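You operate a simulated robot arm through the tools that you are given. There is no shell and no other tool.

Carry out the task below with a simulated robot arm. There is one attempt and no reset: what you move stays moved.

## Task
Put two scoops of sugar in the blue bowl; close the tin again.
Fine: lid on the crate end of the wooden board meanwhile; use the small ladle; it goes back in its pot.
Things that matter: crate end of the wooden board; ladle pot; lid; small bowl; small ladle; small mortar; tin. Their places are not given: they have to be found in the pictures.

It is judged by the outcome, as a careful person would: the job done as asked, and still so three seconds after it is handed in. It fails if anything else is knocked over, pushed out of place, dropped, spilled or broken. Lids that push on must go on centred and level and be pressed home; caps that screw on are set level and turned clockwise until they are tight.

## Robot
A 6-joint arm with a two-finger parallel gripper, fixed in place. Base frame: the origin is at the foot of the arm, x ahead of it, y to its left, z up; the work surface is at about z = 780. Lengths are in mm, angles in degrees, forces in N, time in s.
Its first joint turns from -166.0 to 166.0 degrees. Payload 3.91 kg.
The TCP is the grasp point between the finger pads, 30 mm short of the fingertips. In the tool frame z runs along the fingers and y along their closing line. The gripper opens to 110 mm. The fingers are 20 mm wide and 10 mm thick; the gripper's body (48 by 112 mm) begins 55 mm behind the TCP.
Orientation is that of the tool frame in the base frame, as [roll, pitch, yaw] about the fixed x, y, z axes, in that order (R = Rz(yaw) Ry(pitch) Rx(roll)). With the fingers straight down and closing along the base's y, the tool's x points along the base's -x, its y along +y and its z along -z.

## Interface
- The arm moves only by the tool move_arm. Its argument "motion" is one flat list of numbers, 7 for each row, row after row: the shift along the base's x, y, z in mm, then the turn, a rotation vector about the base's x, y, z in degrees, then the finger opening in mm, from 0 to 110. In form: [x, y, z, rx, ry, rz, gripper, x, y, z, rx, ry, rz, gripper, ...]. A call has 1 to 20 rows; each row is the pose to reach, as a shift and turn from the pose commanded when the call began. Rows are played at 5 a second. More than 50 mm and 8.6 degrees between two rows, or a gripper value outside its range, and nothing of the call is played. A pose out of reach is approached as far as the arm can. The call stops where the force on the tool passes 40 N (or 10 N more than at its start, if that is more) or the arm is blocked; 0.2 s more then pass. Each finger travels about 153 mm/s and halts on what it meets, pressing with about 27 N; the grip force reading is that of the motor and also rises with nothing between the fingers. The clock runs only during rows and for 0.2 s after the last one: add rows that repeat a pose to give the fingers time. The reply holds the time, the measured pose of the TCP, the force on the tool along the base axes, the opening and the grip force, in the units named above and with some noise, with the torque about the TCP (base axes, N m) and any sound that the robot's microphone picked up.
- Cameras (640 x 400 px; columns grow to the right, rows downward): "scene" is fixed at [226, 647.1, 1403.8]; the picture's right is [-0.42, -0.91, 0.00], its down [-0.65, 0.30, -0.70] and it looks along [0.63, -0.29, -0.72] (base axes); focal length 320 px, centre (320, 200). "wrist" rides on the gripper at [72, 17, -103] in the tool frame; the picture's right is [-0.23, 0.97, 0.00], its down [-0.76, -0.18, -0.62] and it looks along [-0.61, -0.14, 0.78] (tool axes); focal length 222 px, centre (320, 200).
- get_image(camera): a new picture of that camera. The clock stands still meanwhile.
- locate(camera, pixels): there is no depth. For up to 12 entries [column, row, z] of the newest picture of that camera ("zoom" is the newest enlarged one), the place [x, y] in the base frame at which the ray of that pixel passes the height z, good to about 3 mm, but the place of the scene camera against the robot may be out by one fixed shift of up to 12 mm in any direction. The clock stands still meanwhile.
- inspect(camera, box): a new picture of the part [left, top, right, bottom] of that camera's present view, enlarged. The clock stands still meanwhile.
- close_job(): hands the job in; it is judged then, once.

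Open the gripper and draw the arm clear of the work before you hand the job in, unless the task says otherwise.

The tools are called after "Request:" by a JSON object that holds its "name" and its "arguments". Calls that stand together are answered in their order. move_arm: Moves the arm, as the interface text tells. Its arguments: {"type":"object","properties":{"motion":{"type":"array"}},"required":["motion"]} The other tools are called the same way: get_image (camera) takes a picture; locate (camera, pixels) gives the place at which the rays of pixels pass given heights; inspect (camera, box) takes an enlarged picture of a part of a camera's view; close_job () hands the job in.

At the start:

```text
time_s: 0.0
ee_pos: [434.3, 341.1, 1147.4]
orientation: [179.9, 0.1, -179.9]
force: [-0.3, -0.4, -1.0]
ft_torque: [0.0, 0.01, -0.01]
gripper_width: 110.1
grip_force: 0.0
```

scene: 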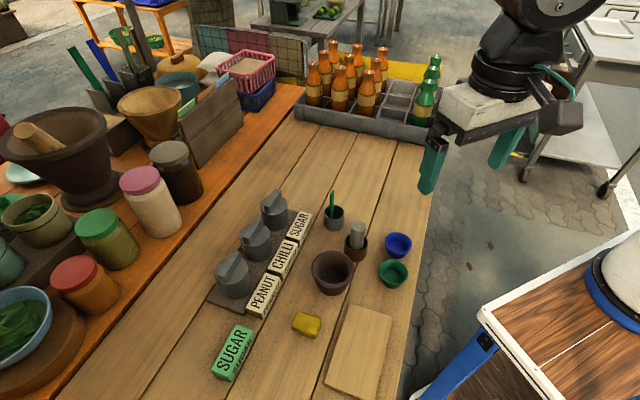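
wrist: 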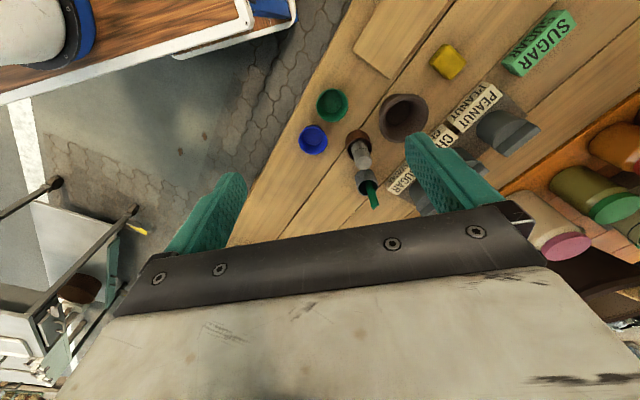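

The scene shows three lidded tins (272,210), (255,240), (232,275) with labels SUGAR, CHILLI, PEANUT, a pot with a green ladle (335,212), bowls and a wooden board (358,350). I enlarge the work area for detail.

Request:
{"name": "inspect", "arguments": {"camera": "scene", "box": [200, 180, 320, 320]}}

Request:
{"name": "inspect", "arguments": {"camera": "scene", "box": [300, 170, 430, 300]}}

Request:
{"name": "inspect", "arguments": {"camera": "scene", "box": [200, 280, 420, 400]}}

Request:
{"name": "inspect", "arguments": {"camera": "wrist", "box": [290, 0, 590, 220]}}

```text
2.86 times, centred on (260, 250) of scene
```

zoom: 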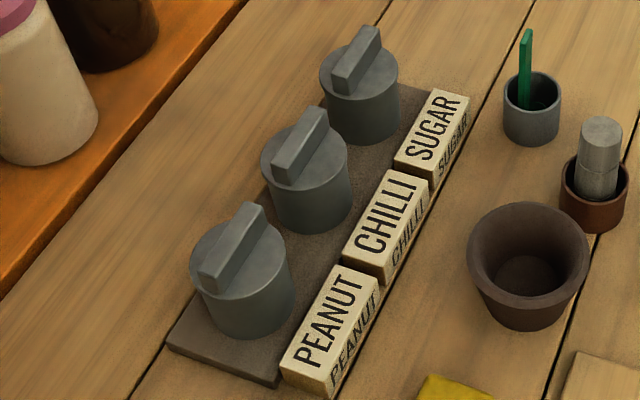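

```text
3.08 times, centred on (365, 235) of scene
```

zoom: 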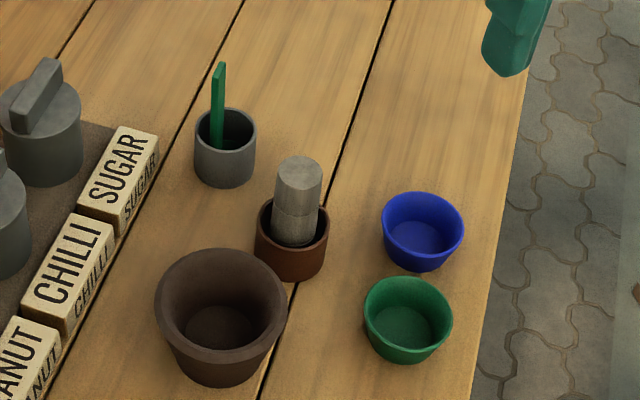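

```text
2.91 times, centred on (310, 340) of scene
```

zoom: 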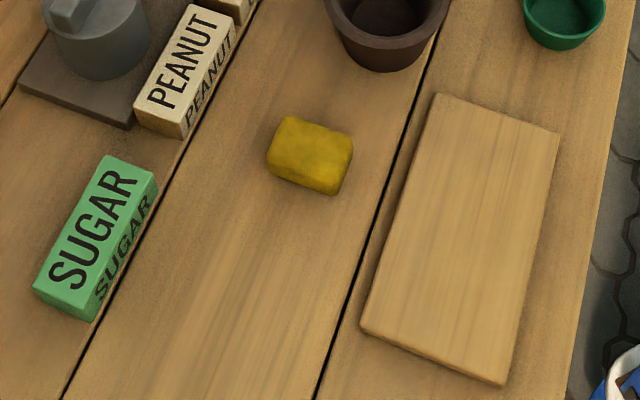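

```text
1.82 times, centred on (440, 110) of wrist
```

zoom: 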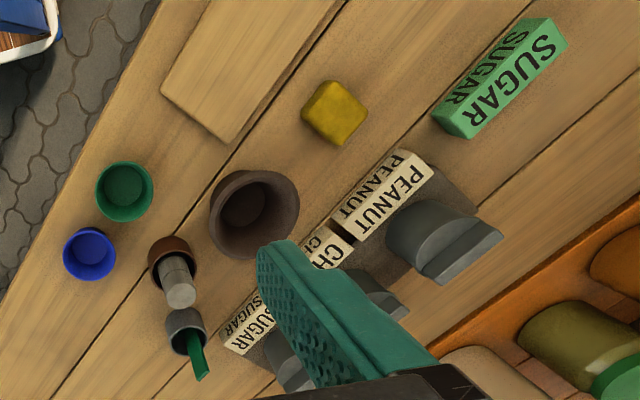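

Task items found: the sugar tin (272,210), ladle pot (335,215), blue bowl (398,245), mortar with pestle (356,240), board (358,350) whose upper end faces the crate. I locate their rough positions.

Request:
{"name": "get_image", "arguments": {"camera": "scene"}}

Request:
{"name": "locate", "arguments": {"camera": "scene", "pixels": [[275, 225, 780], [258, 255, 780], [236, 292, 780], [335, 228, 780], [356, 258, 780], [398, 254, 780], [393, 282, 780], [332, 285, 780], [349, 304, 780], [391, 316, 780], [325, 385, 780], [373, 411, 780]]}}

Request:
{"name": "locate", "arguments": {"camera": "wrist", "pixels": [[312, 148, 780], [332, 112, 780], [367, 190, 780], [358, 136, 780], [355, 52, 780], [397, 78, 780], [403, 118, 780], [447, 62, 780], [500, 130, 850]]}}

```text
taken
```

scene: 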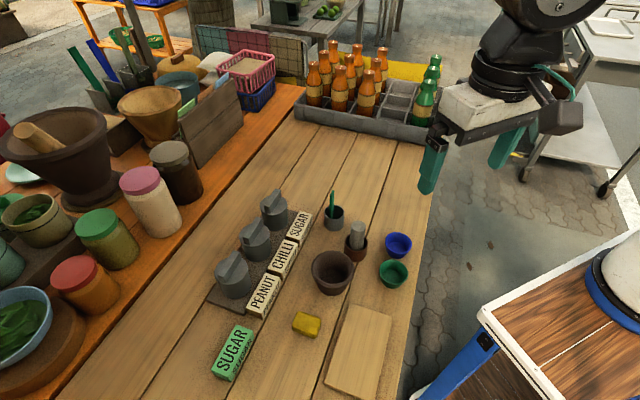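

```text
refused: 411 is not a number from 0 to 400
```

```text
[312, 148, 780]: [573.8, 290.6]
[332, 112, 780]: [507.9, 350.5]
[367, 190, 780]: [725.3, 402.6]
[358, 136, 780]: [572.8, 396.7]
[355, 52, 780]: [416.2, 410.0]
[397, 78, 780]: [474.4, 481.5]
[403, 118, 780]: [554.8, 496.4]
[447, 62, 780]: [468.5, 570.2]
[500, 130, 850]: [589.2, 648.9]
```

Again with valid pixels, and a second set for comparison.

Request:
{"name": "locate", "arguments": {"camera": "scene", "pixels": [[275, 225, 780], [258, 255, 780], [236, 292, 780], [335, 228, 780], [356, 258, 780], [398, 254, 780], [393, 282, 780], [332, 289, 780], [349, 304, 780], [391, 316, 780], [325, 385, 780], [306, 325, 780]]}}

```text
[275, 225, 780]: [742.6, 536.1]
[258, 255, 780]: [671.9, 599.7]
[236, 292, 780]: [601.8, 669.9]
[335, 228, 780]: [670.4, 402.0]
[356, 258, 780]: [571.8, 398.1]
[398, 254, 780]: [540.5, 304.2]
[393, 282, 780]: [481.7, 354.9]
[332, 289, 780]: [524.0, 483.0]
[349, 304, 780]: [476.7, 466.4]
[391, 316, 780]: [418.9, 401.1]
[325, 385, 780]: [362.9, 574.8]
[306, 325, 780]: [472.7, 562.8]
```

Positions are consistent (sugar tin ≈ (743,536), ladle pot ≈ (670,402), blue bowl ≈ (550,300), board crate end ≈ (448,434)). I move the wrist camera closer to view tin and pot.

Request:
{"name": "move_arm", "arguments": {"motion": [25, 28, -18, 0, 0, 0, 110, 50, 56, -36, 0, 0, 0, 110, 75, 84, -54, 0, 0, 0, 110, 100, 112, -72, 0, 0, 0, 110, 126, 139, -90, 0, 0, 0, 110, 126, 139, -90, 0, 0, 0, 110]}}

Request:
{"name": "get_image", "arguments": {"camera": "wrist"}}

Request:
{"name": "get_image", "arguments": {"camera": "scene"}}

```text
time_s: 1.4
ee_pos: [559.8, 477.3, 1057.0]
orientation: [179.9, 0.0, -180.0]
force: [0.6, -0.8, -0.5]
ft_torque: [0.03, 0.02, 0.01]
gripper_width: 109.9
grip_force: 0.0
```

```text
taken
```

wrist: 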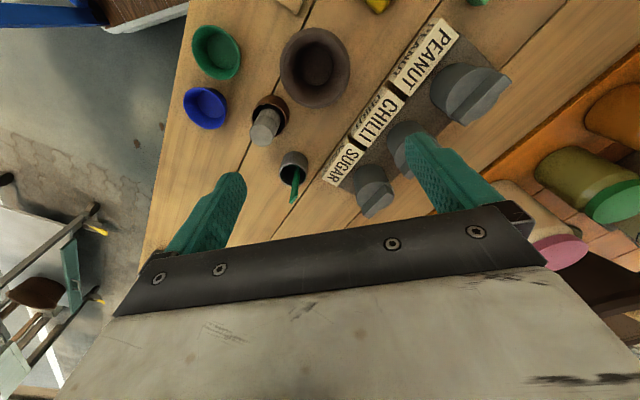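

```text
taken
```

scene: 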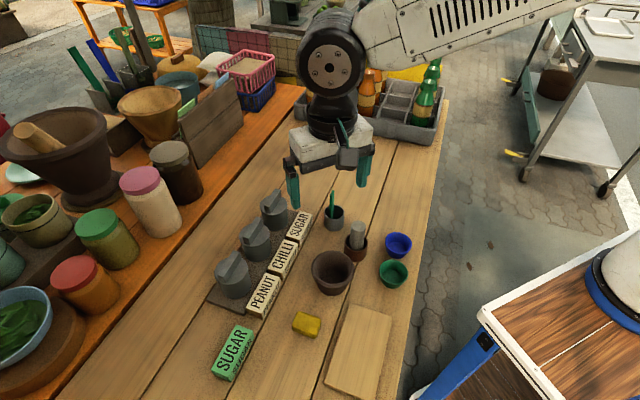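

The wrist view shows the sugar tin lid at (373,190), ladle pot (293,165). I enlarge these.

Request:
{"name": "inspect", "arguments": {"camera": "wrist", "box": [260, 130, 420, 230]}}

Request:
{"name": "inspect", "arguments": {"camera": "wrist", "box": [170, 10, 330, 160]}}

```text
4.00 times, centred on (340, 180) of wrist
```

zoom: 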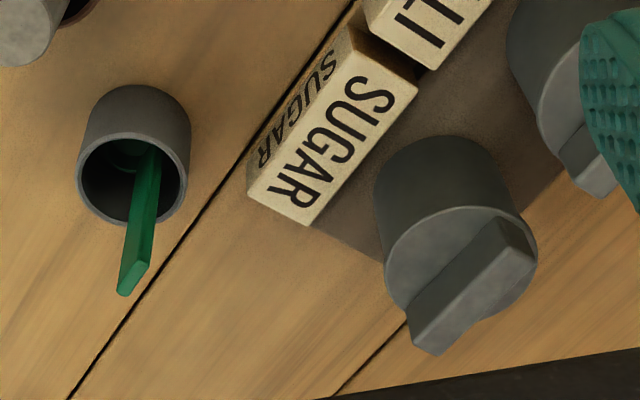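

```text
2.67 times, centred on (250, 85) of wrist
```

zoom: 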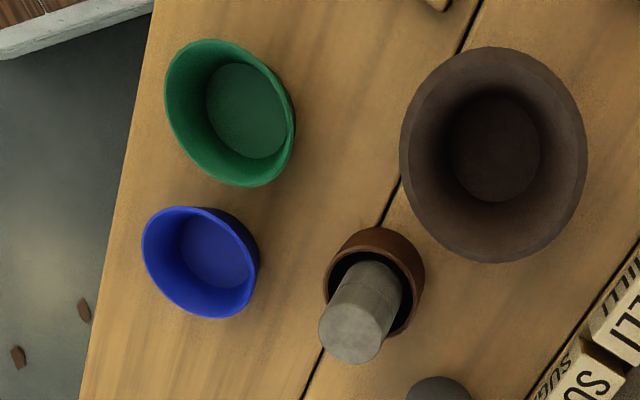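

I record rays from this viewpoint for the lid's top centre (375,195), the pot rim (293,175), handle tip (291,203 px) and bowls, at several heights.

Request:
{"name": "locate", "arguments": {"camera": "wrist", "pixels": [[375.2, 195.5, 840], [375.2, 195.5, 880], [293.2, 175, 820], [293.2, 175, 860], [292.5, 200, 860], [292.5, 200, 900], [205, 106, 800], [205, 106, 830], [216, 50, 800], [267, 118, 820]]}}

Request:
{"name": "locate", "arguments": {"camera": "scene", "pixels": [[273, 206, 840], [273, 206, 880], [334, 210.5, 820], [334, 210.5, 860], [333, 193, 860], [333, 193, 900], [398, 242, 800], [398, 242, 830], [394, 268, 800], [357, 242, 820]]}}

Request:
{"name": "move_arm", "arguments": {"motion": [20, 25, -20, 0, 0, 0, 110, 40, 50, -40, 0, 0, 0, 110, 60, 80, -57, 0, 0, 0, 110, 60, 80, -57, 0, 0, 0, 110]}}

Request:
{"name": "get_image", "arguments": {"camera": "wrist"}}

Request:
{"name": "inspect", "arguments": {"camera": "wrist", "box": [240, 60, 460, 200]}}

```text
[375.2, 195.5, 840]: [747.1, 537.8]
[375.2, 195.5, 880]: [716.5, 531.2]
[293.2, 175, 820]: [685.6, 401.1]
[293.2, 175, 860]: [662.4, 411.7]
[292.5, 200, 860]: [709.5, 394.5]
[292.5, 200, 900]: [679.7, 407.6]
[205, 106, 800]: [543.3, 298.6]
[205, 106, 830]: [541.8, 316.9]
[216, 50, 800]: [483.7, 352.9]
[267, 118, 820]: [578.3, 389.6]
```

```text
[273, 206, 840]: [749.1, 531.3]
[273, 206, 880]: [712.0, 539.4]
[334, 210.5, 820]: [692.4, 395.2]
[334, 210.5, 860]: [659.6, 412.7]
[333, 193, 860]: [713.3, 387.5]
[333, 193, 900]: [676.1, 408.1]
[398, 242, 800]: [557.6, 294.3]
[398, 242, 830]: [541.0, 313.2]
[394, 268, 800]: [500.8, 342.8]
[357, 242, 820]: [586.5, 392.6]
```

```text
time_s: 2.4
ee_pos: [621.1, 561.8, 999.7]
orientation: [180.0, 0.0, 179.9]
force: [0.4, 0.0, 0.2]
ft_torque: [0.0, -0.04, 0.04]
gripper_width: 109.9
grip_force: 0.1
```

```text
taken
```

wrist: 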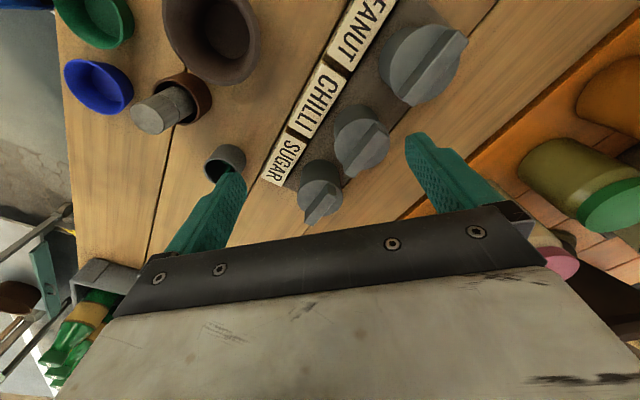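

```text
2.86 times, centred on (350, 130) of wrist
```

zoom: 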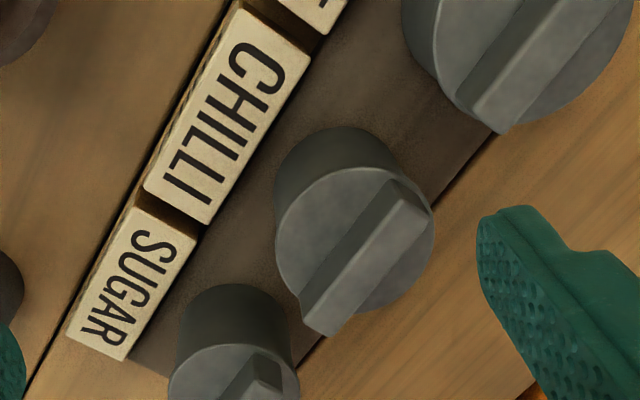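

The sugar tin's lid is centred about (321,193) between the fingers. I zoom in on it and intersect with the earlier rays to get the height.

Request:
{"name": "inspect", "arguments": {"camera": "wrist", "box": [270, 130, 390, 230]}}

Request:
{"name": "locate", "arguments": {"camera": "zoom", "pixels": [[320, 200, 840]]}}

```text
4.00 times, centred on (330, 180) of wrist
```

zoom: 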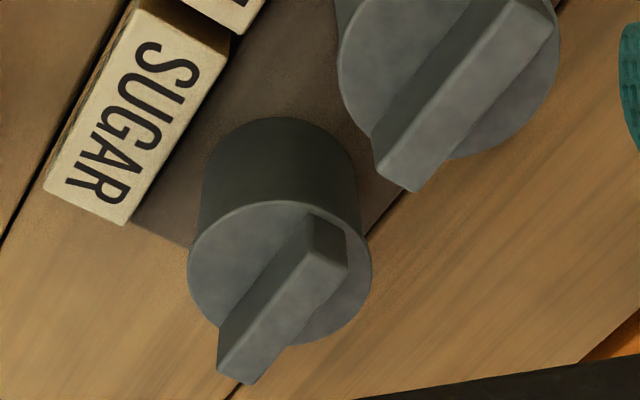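

```text
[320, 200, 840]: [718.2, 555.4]
```

I take rays for the lid's disc centre (zoom 280,270), edges, and the two bar ends.

Request:
{"name": "locate", "arguments": {"camera": "zoom", "pixels": [[280, 270, 840], [280, 270, 860], [280, 270, 880], [188, 265, 860], [371, 270, 860], [235, 370, 880], [330, 250, 880], [235, 370, 860], [330, 250, 860], [278, 120, 790], [200, 225, 790], [360, 230, 790]]}}

```text
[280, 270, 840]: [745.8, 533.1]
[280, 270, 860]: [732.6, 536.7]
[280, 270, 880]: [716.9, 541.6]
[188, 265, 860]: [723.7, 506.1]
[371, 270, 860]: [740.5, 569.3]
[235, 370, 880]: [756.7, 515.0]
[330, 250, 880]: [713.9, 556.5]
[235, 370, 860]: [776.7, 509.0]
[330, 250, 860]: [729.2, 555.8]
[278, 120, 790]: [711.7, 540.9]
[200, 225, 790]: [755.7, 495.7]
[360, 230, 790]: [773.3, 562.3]
```

Triangulating gives lid top ≈ z 852 at about (737,536). Now I move to look closely at the ladle pot.

Request:
{"name": "move_arm", "arguments": {"motion": [-10, -44, 0, 0, 0, 0, 110, -20, -88, 0, 0, 0, 0, 110, -31, -132, -10, 0, 0, 0, 110, -31, -132, -10, 0, 0, 0, 110]}}

Request:
{"name": "get_image", "arguments": {"camera": "wrist"}}

Request:
{"name": "inspect", "arguments": {"camera": "wrist", "box": [230, 110, 390, 210]}}

```text
time_s: 3.4
ee_pos: [589.3, 429.3, 988.0]
orientation: [179.9, 0.0, -179.9]
force: [-0.3, -0.3, -0.1]
ft_torque: [-0.03, 0.03, 0.01]
gripper_width: 110.1
grip_force: 0.1
```

```text
taken
```

wrist: 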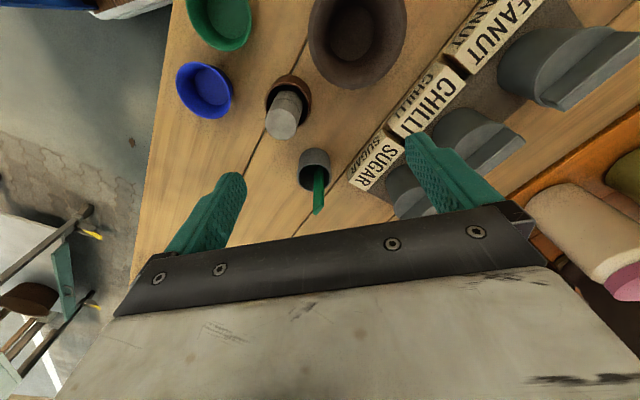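

```text
4.00 times, centred on (310, 160) of wrist
```

zoom: 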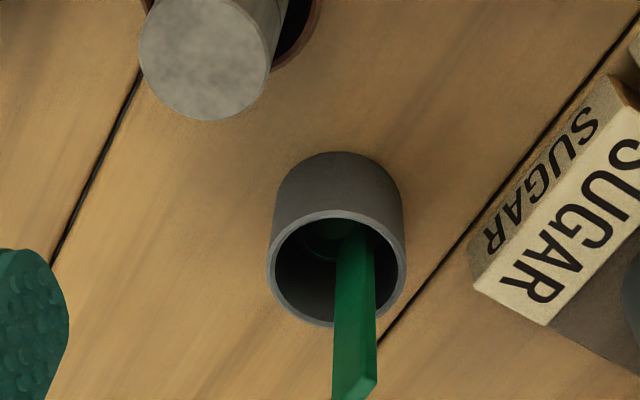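

The pot rim is centred near zoom (336,268); the handle comes up near its right side with the tip near (354,388). I take rays for triangulation.

Request:
{"name": "locate", "arguments": {"camera": "zoom", "pixels": [[336, 268, 820], [336, 268, 860], [267, 275, 830], [406, 262, 830], [354, 388, 860], [354, 388, 900], [337, 152, 780], [205, 50, 860], [205, 50, 880]]}}

Request:
{"name": "inspect", "arguments": {"camera": "wrist", "box": [290, 140, 350, 230]}}

```text
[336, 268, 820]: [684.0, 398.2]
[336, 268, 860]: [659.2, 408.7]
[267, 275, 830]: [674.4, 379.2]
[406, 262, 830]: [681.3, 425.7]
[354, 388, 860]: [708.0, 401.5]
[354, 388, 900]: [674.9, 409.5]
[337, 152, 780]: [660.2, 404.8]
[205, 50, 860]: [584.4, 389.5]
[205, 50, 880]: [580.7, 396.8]
```

```text
4.44 times, centred on (320, 185) of wrist
```

zoom: 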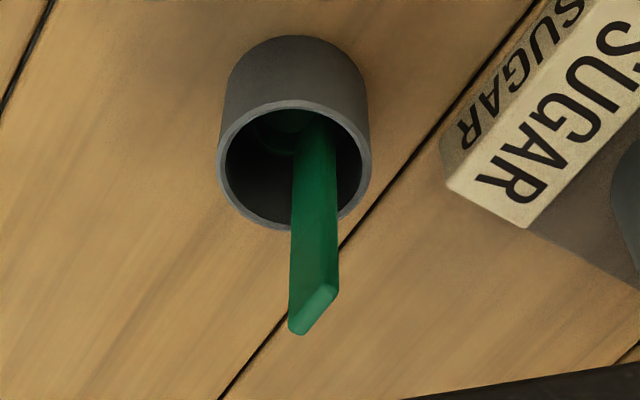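

The handle's cross-section is a flat strip aligned on the diagonal. I rotate the wrist 90° to see the pot from the +y side for a good second ray.

Request:
{"name": "move_arm", "arguments": {"motion": [7, 6, 0, 0, 0, -7.5, 110, 14, 12, 0, 0, 0, -15, 110, 21, 18, 0, 0, 0, -22.5, 110, 28, 24, 0, 0, 0, -30, 110, 35, 30, 0, 0, 0, -37.5, 110, 42, 36, 0, 0, 0, -45, 110, 49, 42, 0, 0, 0, -52.5, 110, 56, 48, 0, 0, 0, -60, 110, 63, 54, 0, 0, 0, -67.5, 110, 70, 60, 0, 0, 0, -75, 110, 77, 66, 0, 0, 0, -82.5, 110, 85, 72, 0, 0, 0, -90, 110, 85, 72, 0, 0, 0, -90, 110]}}

Request:
{"name": "get_image", "arguments": {"camera": "wrist"}}

Request:
{"name": "inspect", "arguments": {"camera": "wrist", "box": [240, 110, 400, 210]}}

```text
time_s: 6.2
ee_pos: [674.4, 501.0, 990.8]
orientation: [179.9, 0.0, 90.0]
force: [0.0, -0.5, 0.6]
ft_torque: [0.02, 0.0, 0.03]
gripper_width: 110.1
grip_force: 0.0
```

```text
taken
```

wrist: 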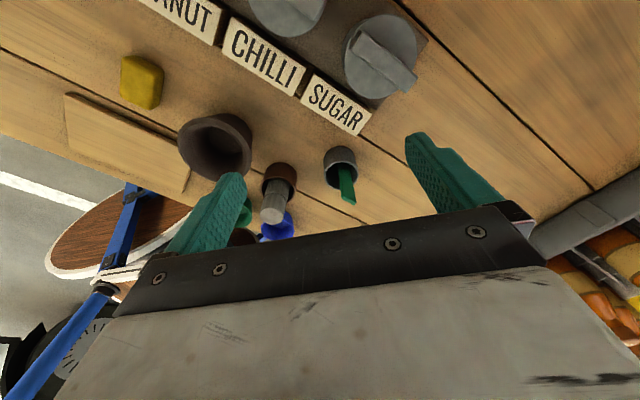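

```text
4.00 times, centred on (320, 160) of wrist
```

zoom: 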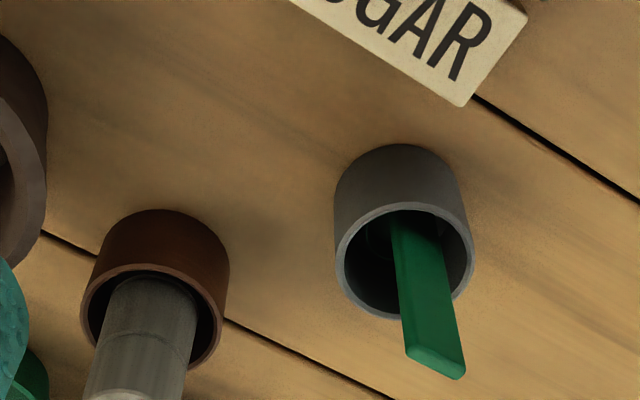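

The pot rim centre is at zoom (405,262), handle tip centre (437,362). I take rays from this side view, plus the tin lid.

Request:
{"name": "locate", "arguments": {"camera": "zoom", "pixels": [[405, 262, 820], [405, 262, 860], [335, 260, 830], [474, 268, 830], [405, 354, 880], [405, 354, 900], [466, 372, 880], [466, 372, 900], [435, 360, 880], [435, 360, 900], [155, 315, 820], [400, 145, 780]]}}

Request:
{"name": "inspect", "arguments": {"camera": "wrist", "box": [320, 0, 440, 110]}}

```text
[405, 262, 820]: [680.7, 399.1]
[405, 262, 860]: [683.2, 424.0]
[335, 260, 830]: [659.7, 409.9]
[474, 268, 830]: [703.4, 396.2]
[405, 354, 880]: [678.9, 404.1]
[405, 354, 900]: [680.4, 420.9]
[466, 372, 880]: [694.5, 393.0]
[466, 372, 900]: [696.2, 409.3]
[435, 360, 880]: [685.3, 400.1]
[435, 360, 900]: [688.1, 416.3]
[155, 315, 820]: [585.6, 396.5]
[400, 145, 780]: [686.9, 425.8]
```

```text
3.64 times, centred on (380, 55) of wrist
```

zoom: 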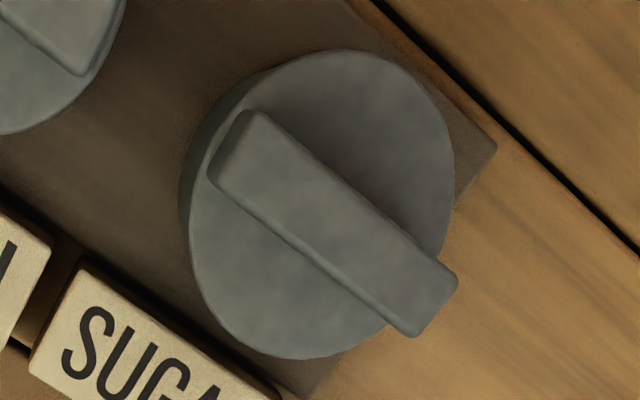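

The lid's bar shows clearly from above: top-face corners at zoom (245,110), (210,180), (458,275), (415,335). I locate them to find its centre, direction and width.

Request:
{"name": "locate", "arguments": {"camera": "zoom", "pixels": [[332, 225, 860], [332, 225, 880], [228, 145, 870], [436, 305, 870], [330, 180, 870], [310, 245, 870], [322, 205, 850], [190, 220, 850], [453, 190, 850], [360, 50, 850], [290, 358, 850]]}}

```text
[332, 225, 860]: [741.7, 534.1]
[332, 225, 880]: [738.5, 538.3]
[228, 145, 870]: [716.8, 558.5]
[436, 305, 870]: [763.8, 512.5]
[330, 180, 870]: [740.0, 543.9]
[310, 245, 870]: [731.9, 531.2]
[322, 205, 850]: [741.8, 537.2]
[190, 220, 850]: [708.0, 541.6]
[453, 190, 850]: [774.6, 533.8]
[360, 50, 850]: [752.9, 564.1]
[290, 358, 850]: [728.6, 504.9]
```

Bar: centre ≈ (740.5,536), top ≈ z 873, direction ≈ -44.5°, ~15 mm wide. I align the closing line across it (turn +45.6°) above the lid and narrow the fingers to 50 mm.

Request:
{"name": "move_arm", "arguments": {"motion": [11, 6, 0, 0, 0, 7.6, 100, 22, 12, 0, 0, 0, 15.2, 80, 33, 18, 0, 0, 0, 22.8, 60, 44, 24, 0, 0, 0, 30.4, 50, 55, 30, -10, 0, 0, 38, 50, 66, 35, -30, 0, 0, 45.6, 50, 66, 35, -50, 0, 0, 45.6, 50, 66, 35, -50, 0, 0, 45.6, 50]}}

Request:
{"name": "get_image", "arguments": {"camera": "wrist"}}

Request:
{"name": "inspect", "arguments": {"camera": "wrist", "box": [220, 60, 420, 220]}}

Request:
{"name": "inspect", "arguments": {"camera": "scene", "box": [200, 120, 360, 260]}}

```text
time_s: 8.0
ee_pos: [740.8, 536.4, 940.4]
orientation: [179.8, 0.0, 135.6]
force: [-0.2, 0.5, 0.0]
ft_torque: [0.04, -0.05, -0.01]
gripper_width: 49.8
grip_force: 0.0
```

```text
taken
```

wrist: 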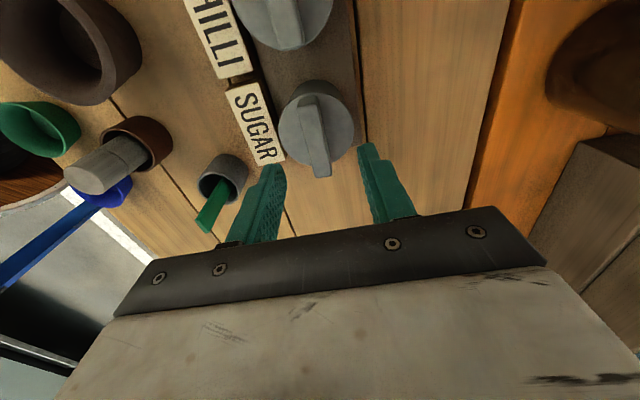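

```text
2.50 times, centred on (320, 140) of wrist
```

zoom: 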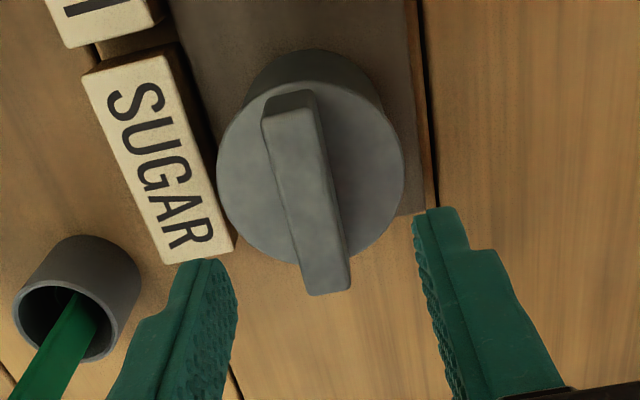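

```text
2.86 times, centred on (280, 190) of scene
```

zoom: 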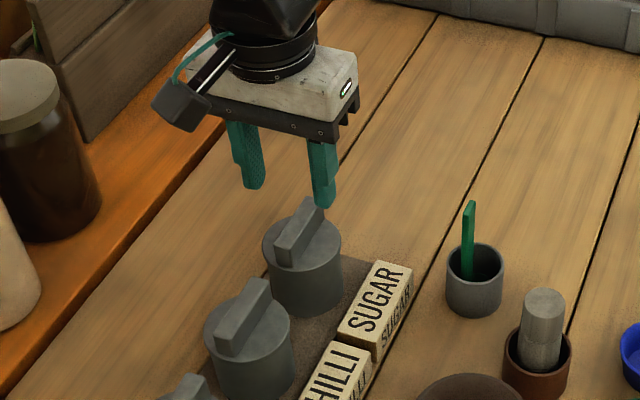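

The bar runs from zoom (289,100) to (328,285) between the fingers. I check its position from here.

Request:
{"name": "inspect", "arguments": {"camera": "wrist", "box": [270, 70, 370, 190]}}

Request:
{"name": "locate", "arguments": {"camera": "wrist", "pixels": [[307.6, 100, 873], [323, 174, 873], [279, 135, 852], [353.5, 135, 852], [316, 85, 852], [315, 136, 852]]}}

```text
3.33 times, centred on (320, 130) of wrist
```

zoom: 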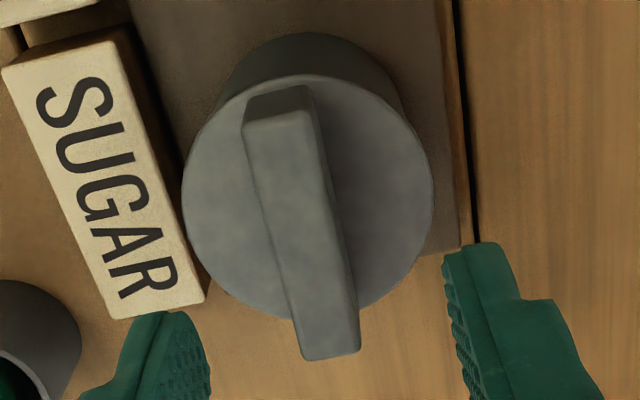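

```text
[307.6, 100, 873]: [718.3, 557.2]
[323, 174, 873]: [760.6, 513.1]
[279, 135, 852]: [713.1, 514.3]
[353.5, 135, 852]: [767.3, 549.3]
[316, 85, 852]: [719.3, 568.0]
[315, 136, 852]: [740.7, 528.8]
```

Bar centre ≈ (740,535.5). I descend to TCP z ≈ 886 so the fingertips straddle the bar just above the lid plate.

Request:
{"name": "move_arm", "arguments": {"motion": [-0.8, -0.8, -15, 0, 0, 0, 50, -0.8, -0.8, -30, 0, 0, 0, 50, -0.8, -0.8, -42, 0, 0, 0, 50, -0.8, -0.8, -48, 0, 0, 0, 50, -0.8, -0.8, -54, 0, 0, 0, 50, -0.8, -0.8, -54, 0, 0, 0, 50]}}

Request:
{"name": "get_image", "arguments": {"camera": "wrist"}}

Request:
{"name": "inspect", "arguments": {"camera": "scene", "box": [230, 160, 330, 250]}}

```text
time_s: 9.4
ee_pos: [740.8, 533.4, 886.5]
orientation: [179.8, 0.0, 135.7]
force: [-3.2, -0.8, 11.1]
ft_torque: [-0.07, 0.16, 0.01]
gripper_width: 50.7
grip_force: 0.3
```

```text
taken
```

wrist: 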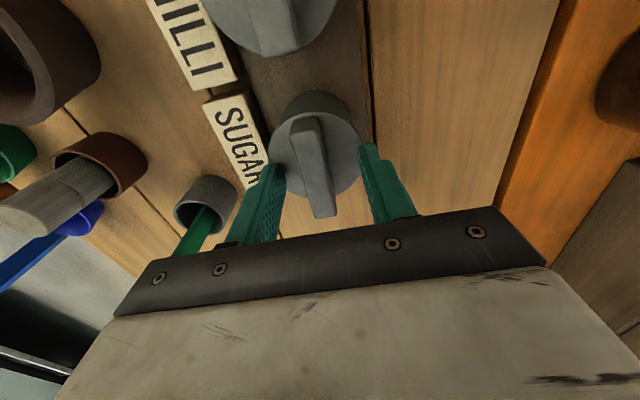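

```text
4.44 times, centred on (280, 205) of scene
```

zoom: 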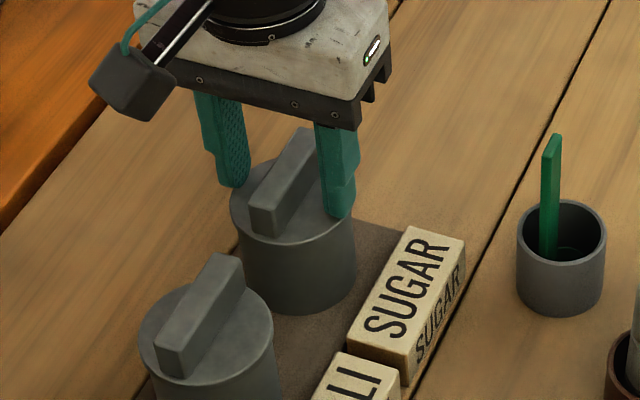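

The reading of 11 N shows the fingertips just touching the lid plate (z ≈ 856). I raise 2.5 mm and close on the bar.

Request:
{"name": "move_arm", "arguments": {"motion": [0, 0, 2.5, 0, 0, 0, 50, 0, 0, 2.5, 0, 0, 0, 40, 0, 0, 2.5, 0, 0, 0, 25, 0, 0, 2.5, 0, 0, 0, 14, 0, 0, 2.5, 0, 0, 0, 0, 0, 0, 2.5, 0, 0, 0, 0, 0, 0, 2.5, 0, 0, 0, 0]}}

Request:
{"name": "get_image", "arguments": {"camera": "wrist"}}

```text
time_s: 11.0
ee_pos: [742.0, 534.5, 889.0]
orientation: [179.9, 0.0, 135.5]
force: [-3.8, -3.5, 2.6]
ft_torque: [-0.1, 0.07, 0.0]
gripper_width: 14.9
grip_force: 27.2
```

```text
taken
```

wrist: 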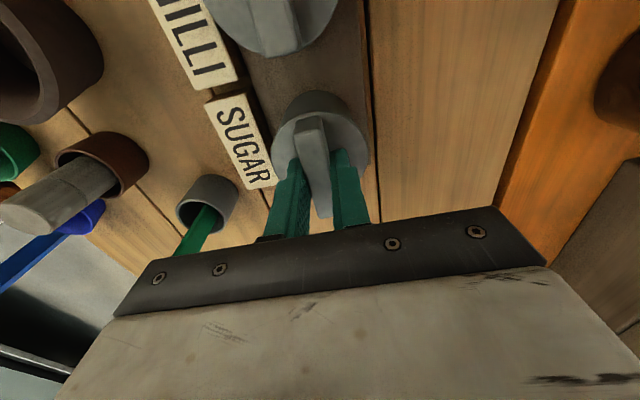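

Gripped at 14.9 mm with 27 N. I lift slowly straight up, watching the force.

Request:
{"name": "move_arm", "arguments": {"motion": [0, 0, 4, 0, 0, 0, 0, 0, 0, 6, 0, 0, 0, 0, 0, 0, 9, 0, 0, 0, 0, 0, 0, 12, 0, 0, 0, 0, 0, 0, 15, 0, 0, 0, 0, 0, 0, 20, 0, 0, 0, 0, 0, 0, 20, 0, 0, 0, 0]}}

Request:
{"name": "inspect", "arguments": {"camera": "scene", "box": [230, 150, 330, 250]}}

```text
time_s: 12.6
ee_pos: [740.0, 534.0, 908.0]
orientation: [179.9, 0.0, 135.5]
force: [0.5, -0.5, -1.1]
ft_torque: [0.0, 0.02, 0.02]
gripper_width: 15.1
grip_force: 26.7
```

```text
4.00 times, centred on (280, 200) of scene
```

zoom: 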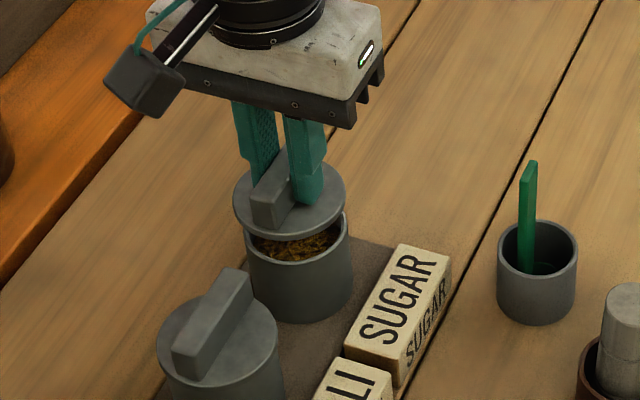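

The lid came off freely; the contents look orange-brown and speckled, which I must check. I lift further to look inside the tin.

Request:
{"name": "move_arm", "arguments": {"motion": [0, 0, 30, 0, 0, 0, 0, 0, 0, 60, 0, 0, 0, 0, 0, 0, 85, 0, 0, 0, 0, 0, 0, 85, 0, 0, 0, 0]}}

Request:
{"name": "inspect", "arguments": {"camera": "scene", "box": [240, 170, 320, 240]}}

Request:
{"name": "get_image", "arguments": {"camera": "wrist"}}

```text
time_s: 13.6
ee_pos: [738.4, 536.3, 994.6]
orientation: [179.9, 0.0, 135.7]
force: [-0.7, 0.7, -0.9]
ft_torque: [0.01, 0.0, 0.01]
gripper_width: 14.7
grip_force: 26.8
```

```text
5.71 times, centred on (280, 205) of scene
```

zoom: 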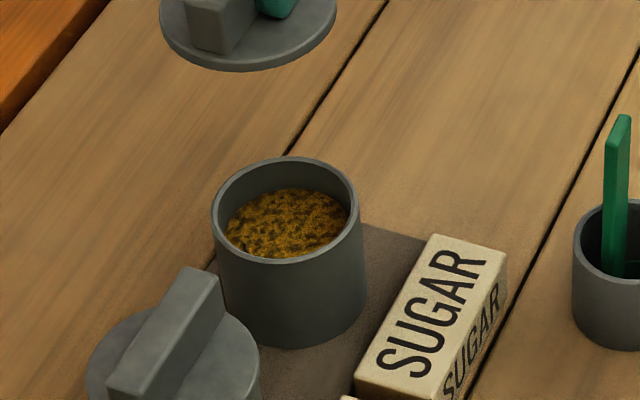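

```text
taken
```

wrist: 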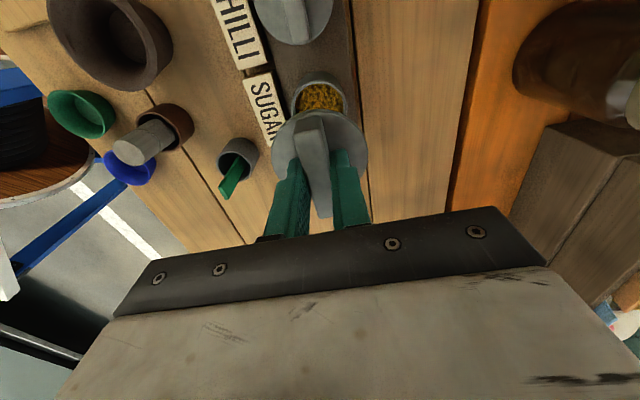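

The contents are golden-brown with dark flecks. I move the lid aside enough to see straight into the tin and zoom in before deciding whether this is sugar.

Request:
{"name": "move_arm", "arguments": {"motion": [30, -20, 0, 0, 0, 0, 0, 60, -50, 0, 0, 0, 0, 0, 60, -70, 0, 0, 0, 0, 0, 60, -70, 0, 0, 0, 0, 0]}}

Request:
{"name": "get_image", "arguments": {"camera": "wrist"}}

Request:
{"name": "inspect", "arguments": {"camera": "scene", "box": [260, 185, 300, 225]}}

```text
time_s: 14.6
ee_pos: [799.6, 464.0, 995.4]
orientation: [179.9, 0.1, 135.6]
force: [-0.5, 0.0, -0.5]
ft_torque: [0.01, -0.01, 0.01]
gripper_width: 14.6
grip_force: 26.9
```

```text
taken
```

wrist: 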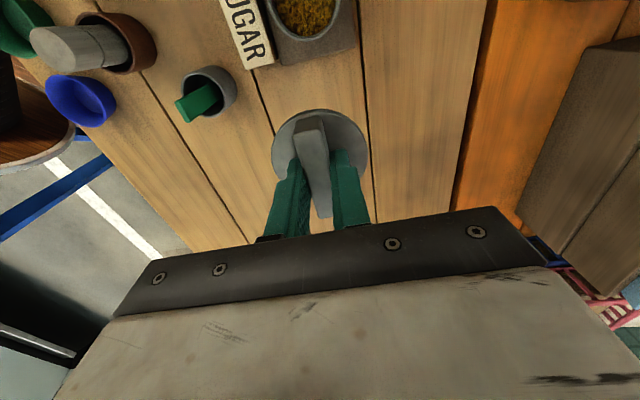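

```text
10.00 times, centred on (280, 205) of scene
```

zoom: 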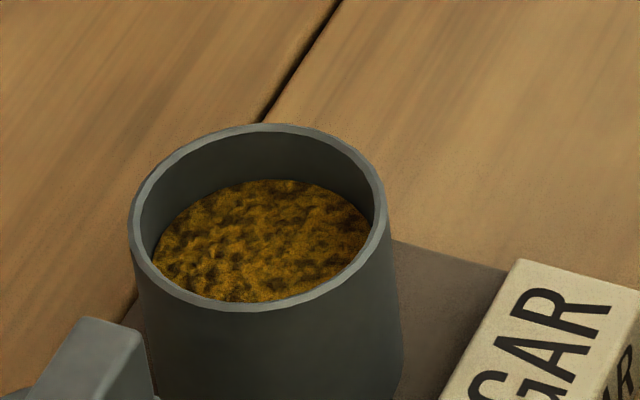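

The lid is clear and I can examine the contents later by comparison. I now carry the lid at height towards the board, stopping where the wrist camera sees the board's crate end.

Request:
{"name": "move_arm", "arguments": {"motion": [-45, -9, 0, 0, 0, 0, 0, -90, -18, 0, 0, 0, 0, 0, -135, -27, 0, 0, 0, 0, 0, -180, -36, 0, 0, 0, 0, 0, -225, -45, 0, 0, 0, 0, 0, -270, -54, 0, 0, 0, 0, 0, -315, -64, 0, 0, 0, 0, 0, -315, -64, 0, 0, 0, 0, 0]}}

Request:
{"name": "get_image", "arguments": {"camera": "wrist"}}

Request:
{"name": "get_image", "arguments": {"camera": "scene"}}

```text
time_s: 16.4
ee_pos: [484.7, 400.3, 991.8]
orientation: [179.9, -0.1, 135.7]
force: [0.2, -0.5, -1.6]
ft_torque: [0.01, -0.02, 0.03]
gripper_width: 15.2
grip_force: 27.8
```

```text
taken
```

wrist: 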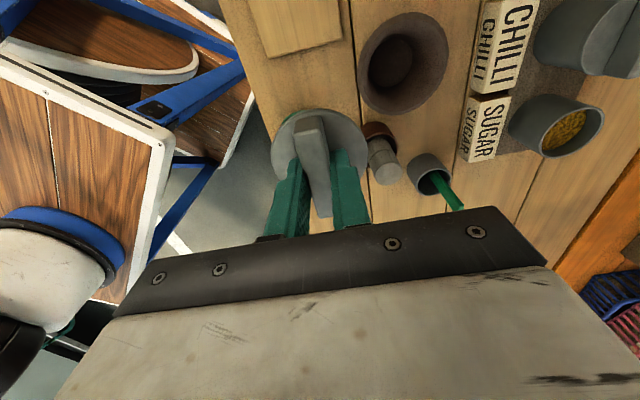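

```text
taken
```

scene: 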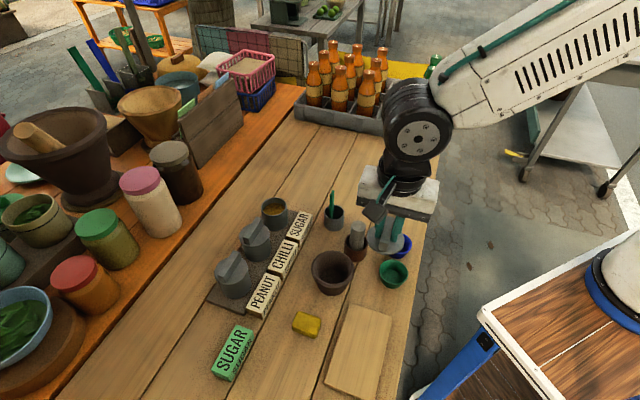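

The board's crate-end corners show at (266,58) and (342,38) in the wrist view. I locate them.

Request:
{"name": "inspect", "arguments": {"camera": "wrist", "box": [220, 0, 380, 100]}}

Request:
{"name": "locate", "arguments": {"camera": "wrist", "pixels": [[265, 58, 790], [342, 39, 790], [248, 0, 790], [338, 0, 790]]}}

Request:
{"name": "locate", "arguments": {"camera": "scene", "pixels": [[349, 303, 792], [391, 315, 792], [325, 380, 792], [370, 399, 792], [360, 120, 800], [398, 241, 815], [393, 268, 815]]}}

```text
4.00 times, centred on (300, 50) of wrist
```

zoom: 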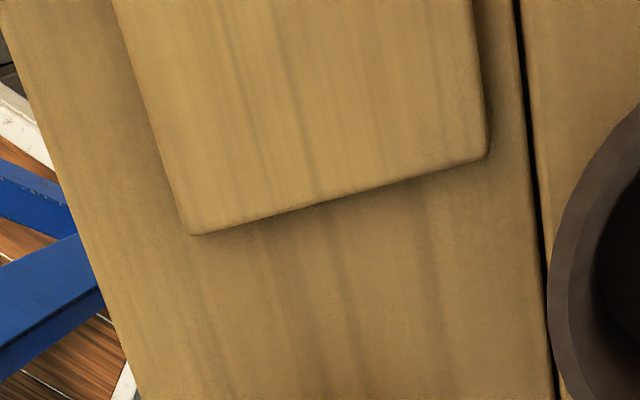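

```text
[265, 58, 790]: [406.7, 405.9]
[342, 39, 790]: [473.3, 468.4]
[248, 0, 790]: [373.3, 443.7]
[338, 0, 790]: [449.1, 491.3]
```

```text
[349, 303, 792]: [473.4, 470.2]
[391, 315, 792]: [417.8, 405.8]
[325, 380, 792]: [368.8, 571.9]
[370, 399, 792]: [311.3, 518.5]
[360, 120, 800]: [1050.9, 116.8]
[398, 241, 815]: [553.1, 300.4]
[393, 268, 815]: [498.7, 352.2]
```

Crate-end edge runs (407,406)–(473,468); I will set the lid about 45 mm in from it, at (409,469). I move over it and descend to z ≈ 850 first.

Request:
{"name": "move_arm", "arguments": {"motion": [-30, 28, 0, 0, 0, 0, 0, -60, 56, -10, 0, 0, 0, 0, -75.5, 69, -40, 0, 0, 0, 0, -75.5, 69, -80, 0, 0, 0, 0, -75.5, 69, -115, 0, 0, 0, 0, -75.5, 69, -140, 0, 0, 0, 0, -75.5, 69, -140, 0, 0, 0, 0]}}

Request:
{"name": "get_image", "arguments": {"camera": "wrist"}}

Request:
{"name": "inspect", "arguments": {"camera": "scene", "box": [280, 230, 440, 400]}}

```text
time_s: 18.0
ee_pos: [409.1, 470.2, 854.2]
orientation: [179.8, 0.0, 135.6]
force: [0.3, 0.6, -0.7]
ft_torque: [0.0, -0.01, 0.0]
gripper_width: 14.8
grip_force: 26.5
```

```text
taken
```

wrist: 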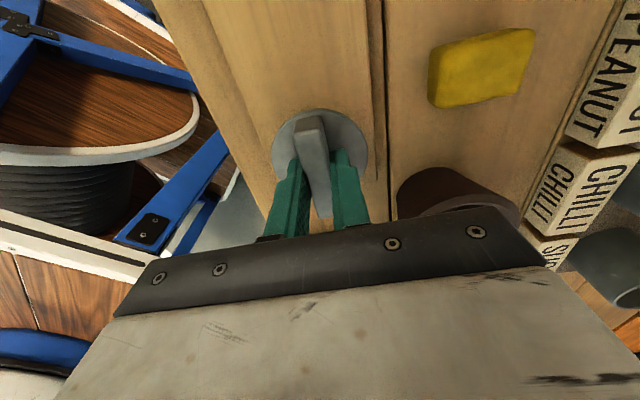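

```text
2.35 times, centred on (360, 315) of scene
```

zoom: 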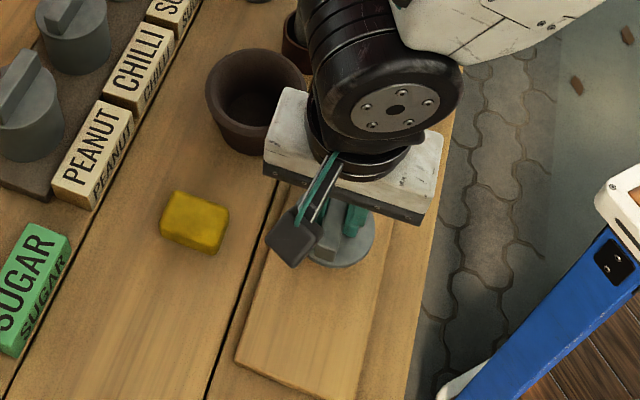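

The lid is over the board's crate half. I lower in small steps.

Request:
{"name": "move_arm", "arguments": {"motion": [0, 0, -3, 0, 0, 0, 0, 0, 0, -6, 0, 0, 0, 0, 0, 0, -9, 0, 0, 0, 0, 0, 0, -12, 0, 0, 0, 0, 0, 0, -15, 0, 0, 0, 0, 0, 0, -17, 0, 0, 0, 0, 0, 0, -19, 0, 0, 0, 0, 0, 0, -19, 0, 0, 0, 0]}}

```text
time_s: 19.8
ee_pos: [410.0, 469.9, 835.6]
orientation: [179.6, -0.1, 135.6]
force: [-3.0, -2.0, 30.6]
ft_torque: [-0.07, 0.21, 0.01]
gripper_width: 14.5
grip_force: 27.0
```

Contact at 30 N: the lid is resting on the board. I ease up 1 mm, open the fingers, then rise.

Request:
{"name": "move_arm", "arguments": {"motion": [0, 0, 1, 0, 0, 0, 0, 0, 0, 1, 0, 0, 0, 20, 0, 0, 1, 0, 0, 0, 40, 0, 0, 1, 0, 0, 0, 40, 0, 0, 20, 0, 0, 0, 40, 0, 0, 60, 0, 0, 0, 40, 0, 0, 100, 0, 0, 0, 40, 30, -30, 130, 0, 0, 0, 40, 60, -60, 150, 0, 0, 0, 40, 60, -60, 150, 0, 0, 0, 40]}}

Request:
{"name": "get_image", "arguments": {"camera": "wrist"}}

Request:
{"name": "get_image", "arguments": {"camera": "scene"}}

```text
refused: row 8 steps farther than a row can; nothing moved
```

```text
taken
```

wrist: 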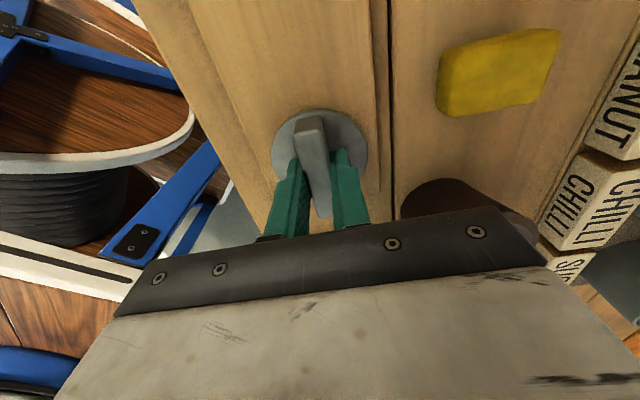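

```text
taken
```

scene: 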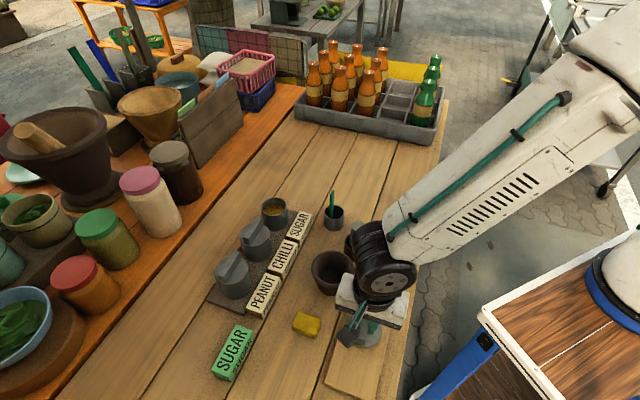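

One step was too long and nothing moved. I repeat with shorter steps: ease up, open, rise straight up.

Request:
{"name": "move_arm", "arguments": {"motion": [0, 0, 1, 0, 0, 0, 0, 0, 0, 1, 0, 0, 0, 20, 0, 0, 1, 0, 0, 0, 40, 0, 0, 1, 0, 0, 0, 40, 0, 0, 20, 0, 0, 0, 40, 0, 0, 60, 0, 0, 0, 40, 0, 0, 100, 0, 0, 0, 40, 20, -20, 130, 0, 0, 0, 40, 45, -45, 150, 0, 0, 0, 40, 45, -45, 150, 0, 0, 0, 40]}}

Request:
{"name": "get_image", "arguments": {"camera": "wrist"}}

Request:
{"name": "get_image", "arguments": {"camera": "scene"}}

```text
time_s: 22.0
ee_pos: [457.4, 423.3, 983.6]
orientation: [-180.0, 0.0, 135.6]
force: [0.2, 0.6, 0.3]
ft_torque: [-0.01, 0.0, -0.03]
gripper_width: 39.9
grip_force: 0.0
```

```text
taken
```

wrist: 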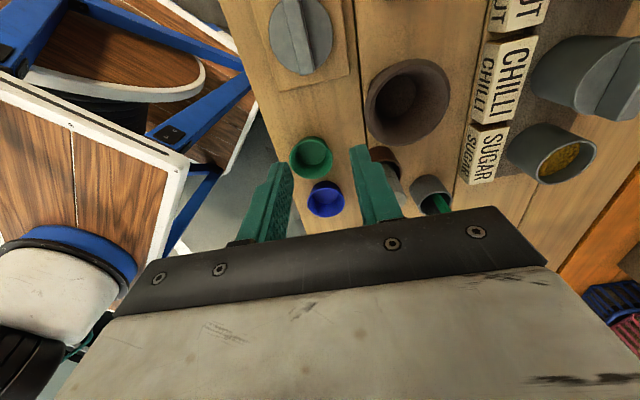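

```text
taken
```

scene: 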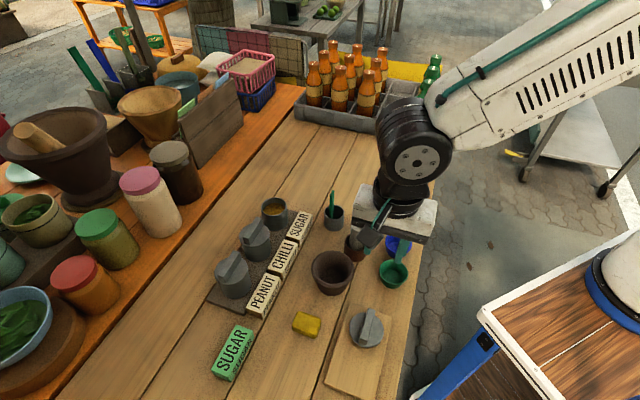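

The lid sits flat on the board's crate half. I now move to look closely at the ladle in its pot.

Request:
{"name": "locate", "arguments": {"camera": "wrist", "pixels": [[325, 198, 815], [309, 156, 815], [325, 198, 825]]}}

Request:
{"name": "move_arm", "arguments": {"motion": [45, 7, 0, 0, 0, 0, 40, 90, 14, 0, 0, 0, 0, 60, 135, 21, -10, 0, 0, 0, 80, 175, 27, -20, 0, 0, 0, 80, 175, 27, -20, 0, 0, 0, 80]}}

Request:
{"name": "get_image", "arguments": {"camera": "wrist"}}

Request:
{"name": "inspect", "arguments": {"camera": "wrist", "box": [240, 100, 400, 230]}}

```text
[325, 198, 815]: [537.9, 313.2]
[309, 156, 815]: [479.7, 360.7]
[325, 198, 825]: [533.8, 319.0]
```

```text
time_s: 23.2
ee_pos: [625.8, 455.7, 965.1]
orientation: [179.9, 0.0, 135.6]
force: [-0.5, 0.2, 0.9]
ft_torque: [0.01, -0.04, 0.01]
gripper_width: 80.2
grip_force: 0.2
```

```text
taken
```

wrist: 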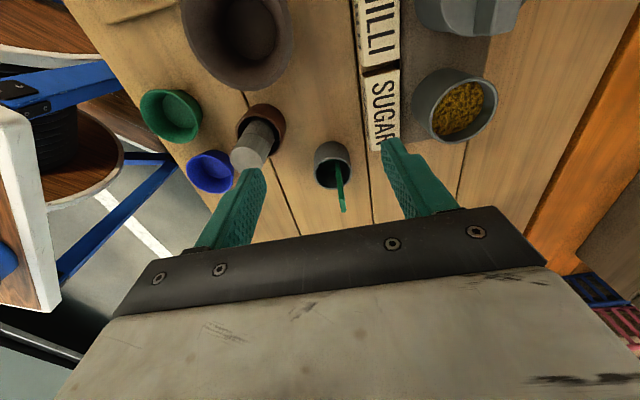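

```text
3.08 times, centred on (320, 165) of wrist
```

zoom: 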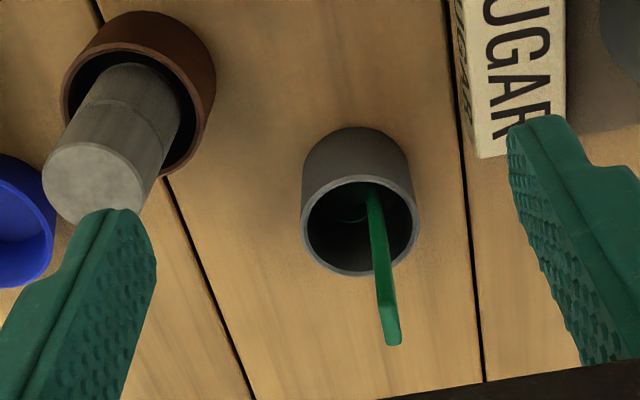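

The handle is seen nearly edge-on, so its width lies along the view direction (≈ -45°), with the cup on its left side. I zoom on the handle and the tin's contents.

Request:
{"name": "inspect", "arguments": {"camera": "wrist", "box": [310, 135, 360, 215]}}

Request:
{"name": "locate", "arguments": {"camera": "zoom", "pixels": [[320, 200, 890]]}}

Request:
{"name": "inspect", "arguments": {"camera": "wrist", "box": [400, 60, 510, 150]}}

```text
5.00 times, centred on (335, 175) of wrist
```

zoom: 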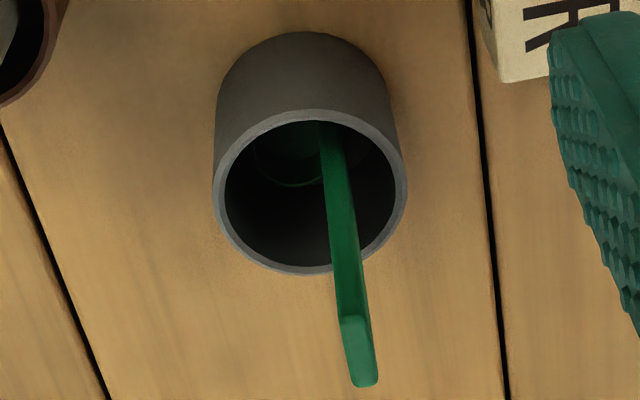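

```text
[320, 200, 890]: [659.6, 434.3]
```

```text
4.44 times, centred on (455, 105) of wrist
```

zoom: 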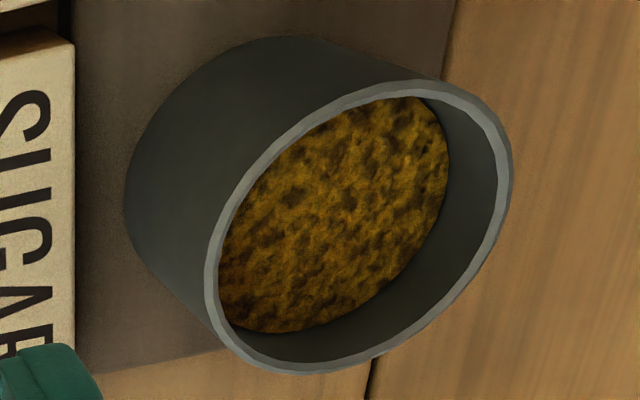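

The contents look like moist brown sugar, matching its label card. I locate the handle's tip face ends and the pot rim for the grasp.

Request:
{"name": "locate", "arguments": {"camera": "wrist", "pixels": [[341.8, 198.6, 891], [343.6, 211.8, 891], [342.6, 205, 885], [342.6, 205, 895], [331, 173.6, 822], [312.5, 170, 822], [350, 170, 822], [337, 155, 800]]}}

```text
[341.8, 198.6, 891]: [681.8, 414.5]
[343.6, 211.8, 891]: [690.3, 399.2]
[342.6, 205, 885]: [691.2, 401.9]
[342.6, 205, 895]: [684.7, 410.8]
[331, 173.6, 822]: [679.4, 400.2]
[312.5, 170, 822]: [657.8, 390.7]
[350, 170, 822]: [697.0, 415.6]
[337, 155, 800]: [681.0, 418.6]
```

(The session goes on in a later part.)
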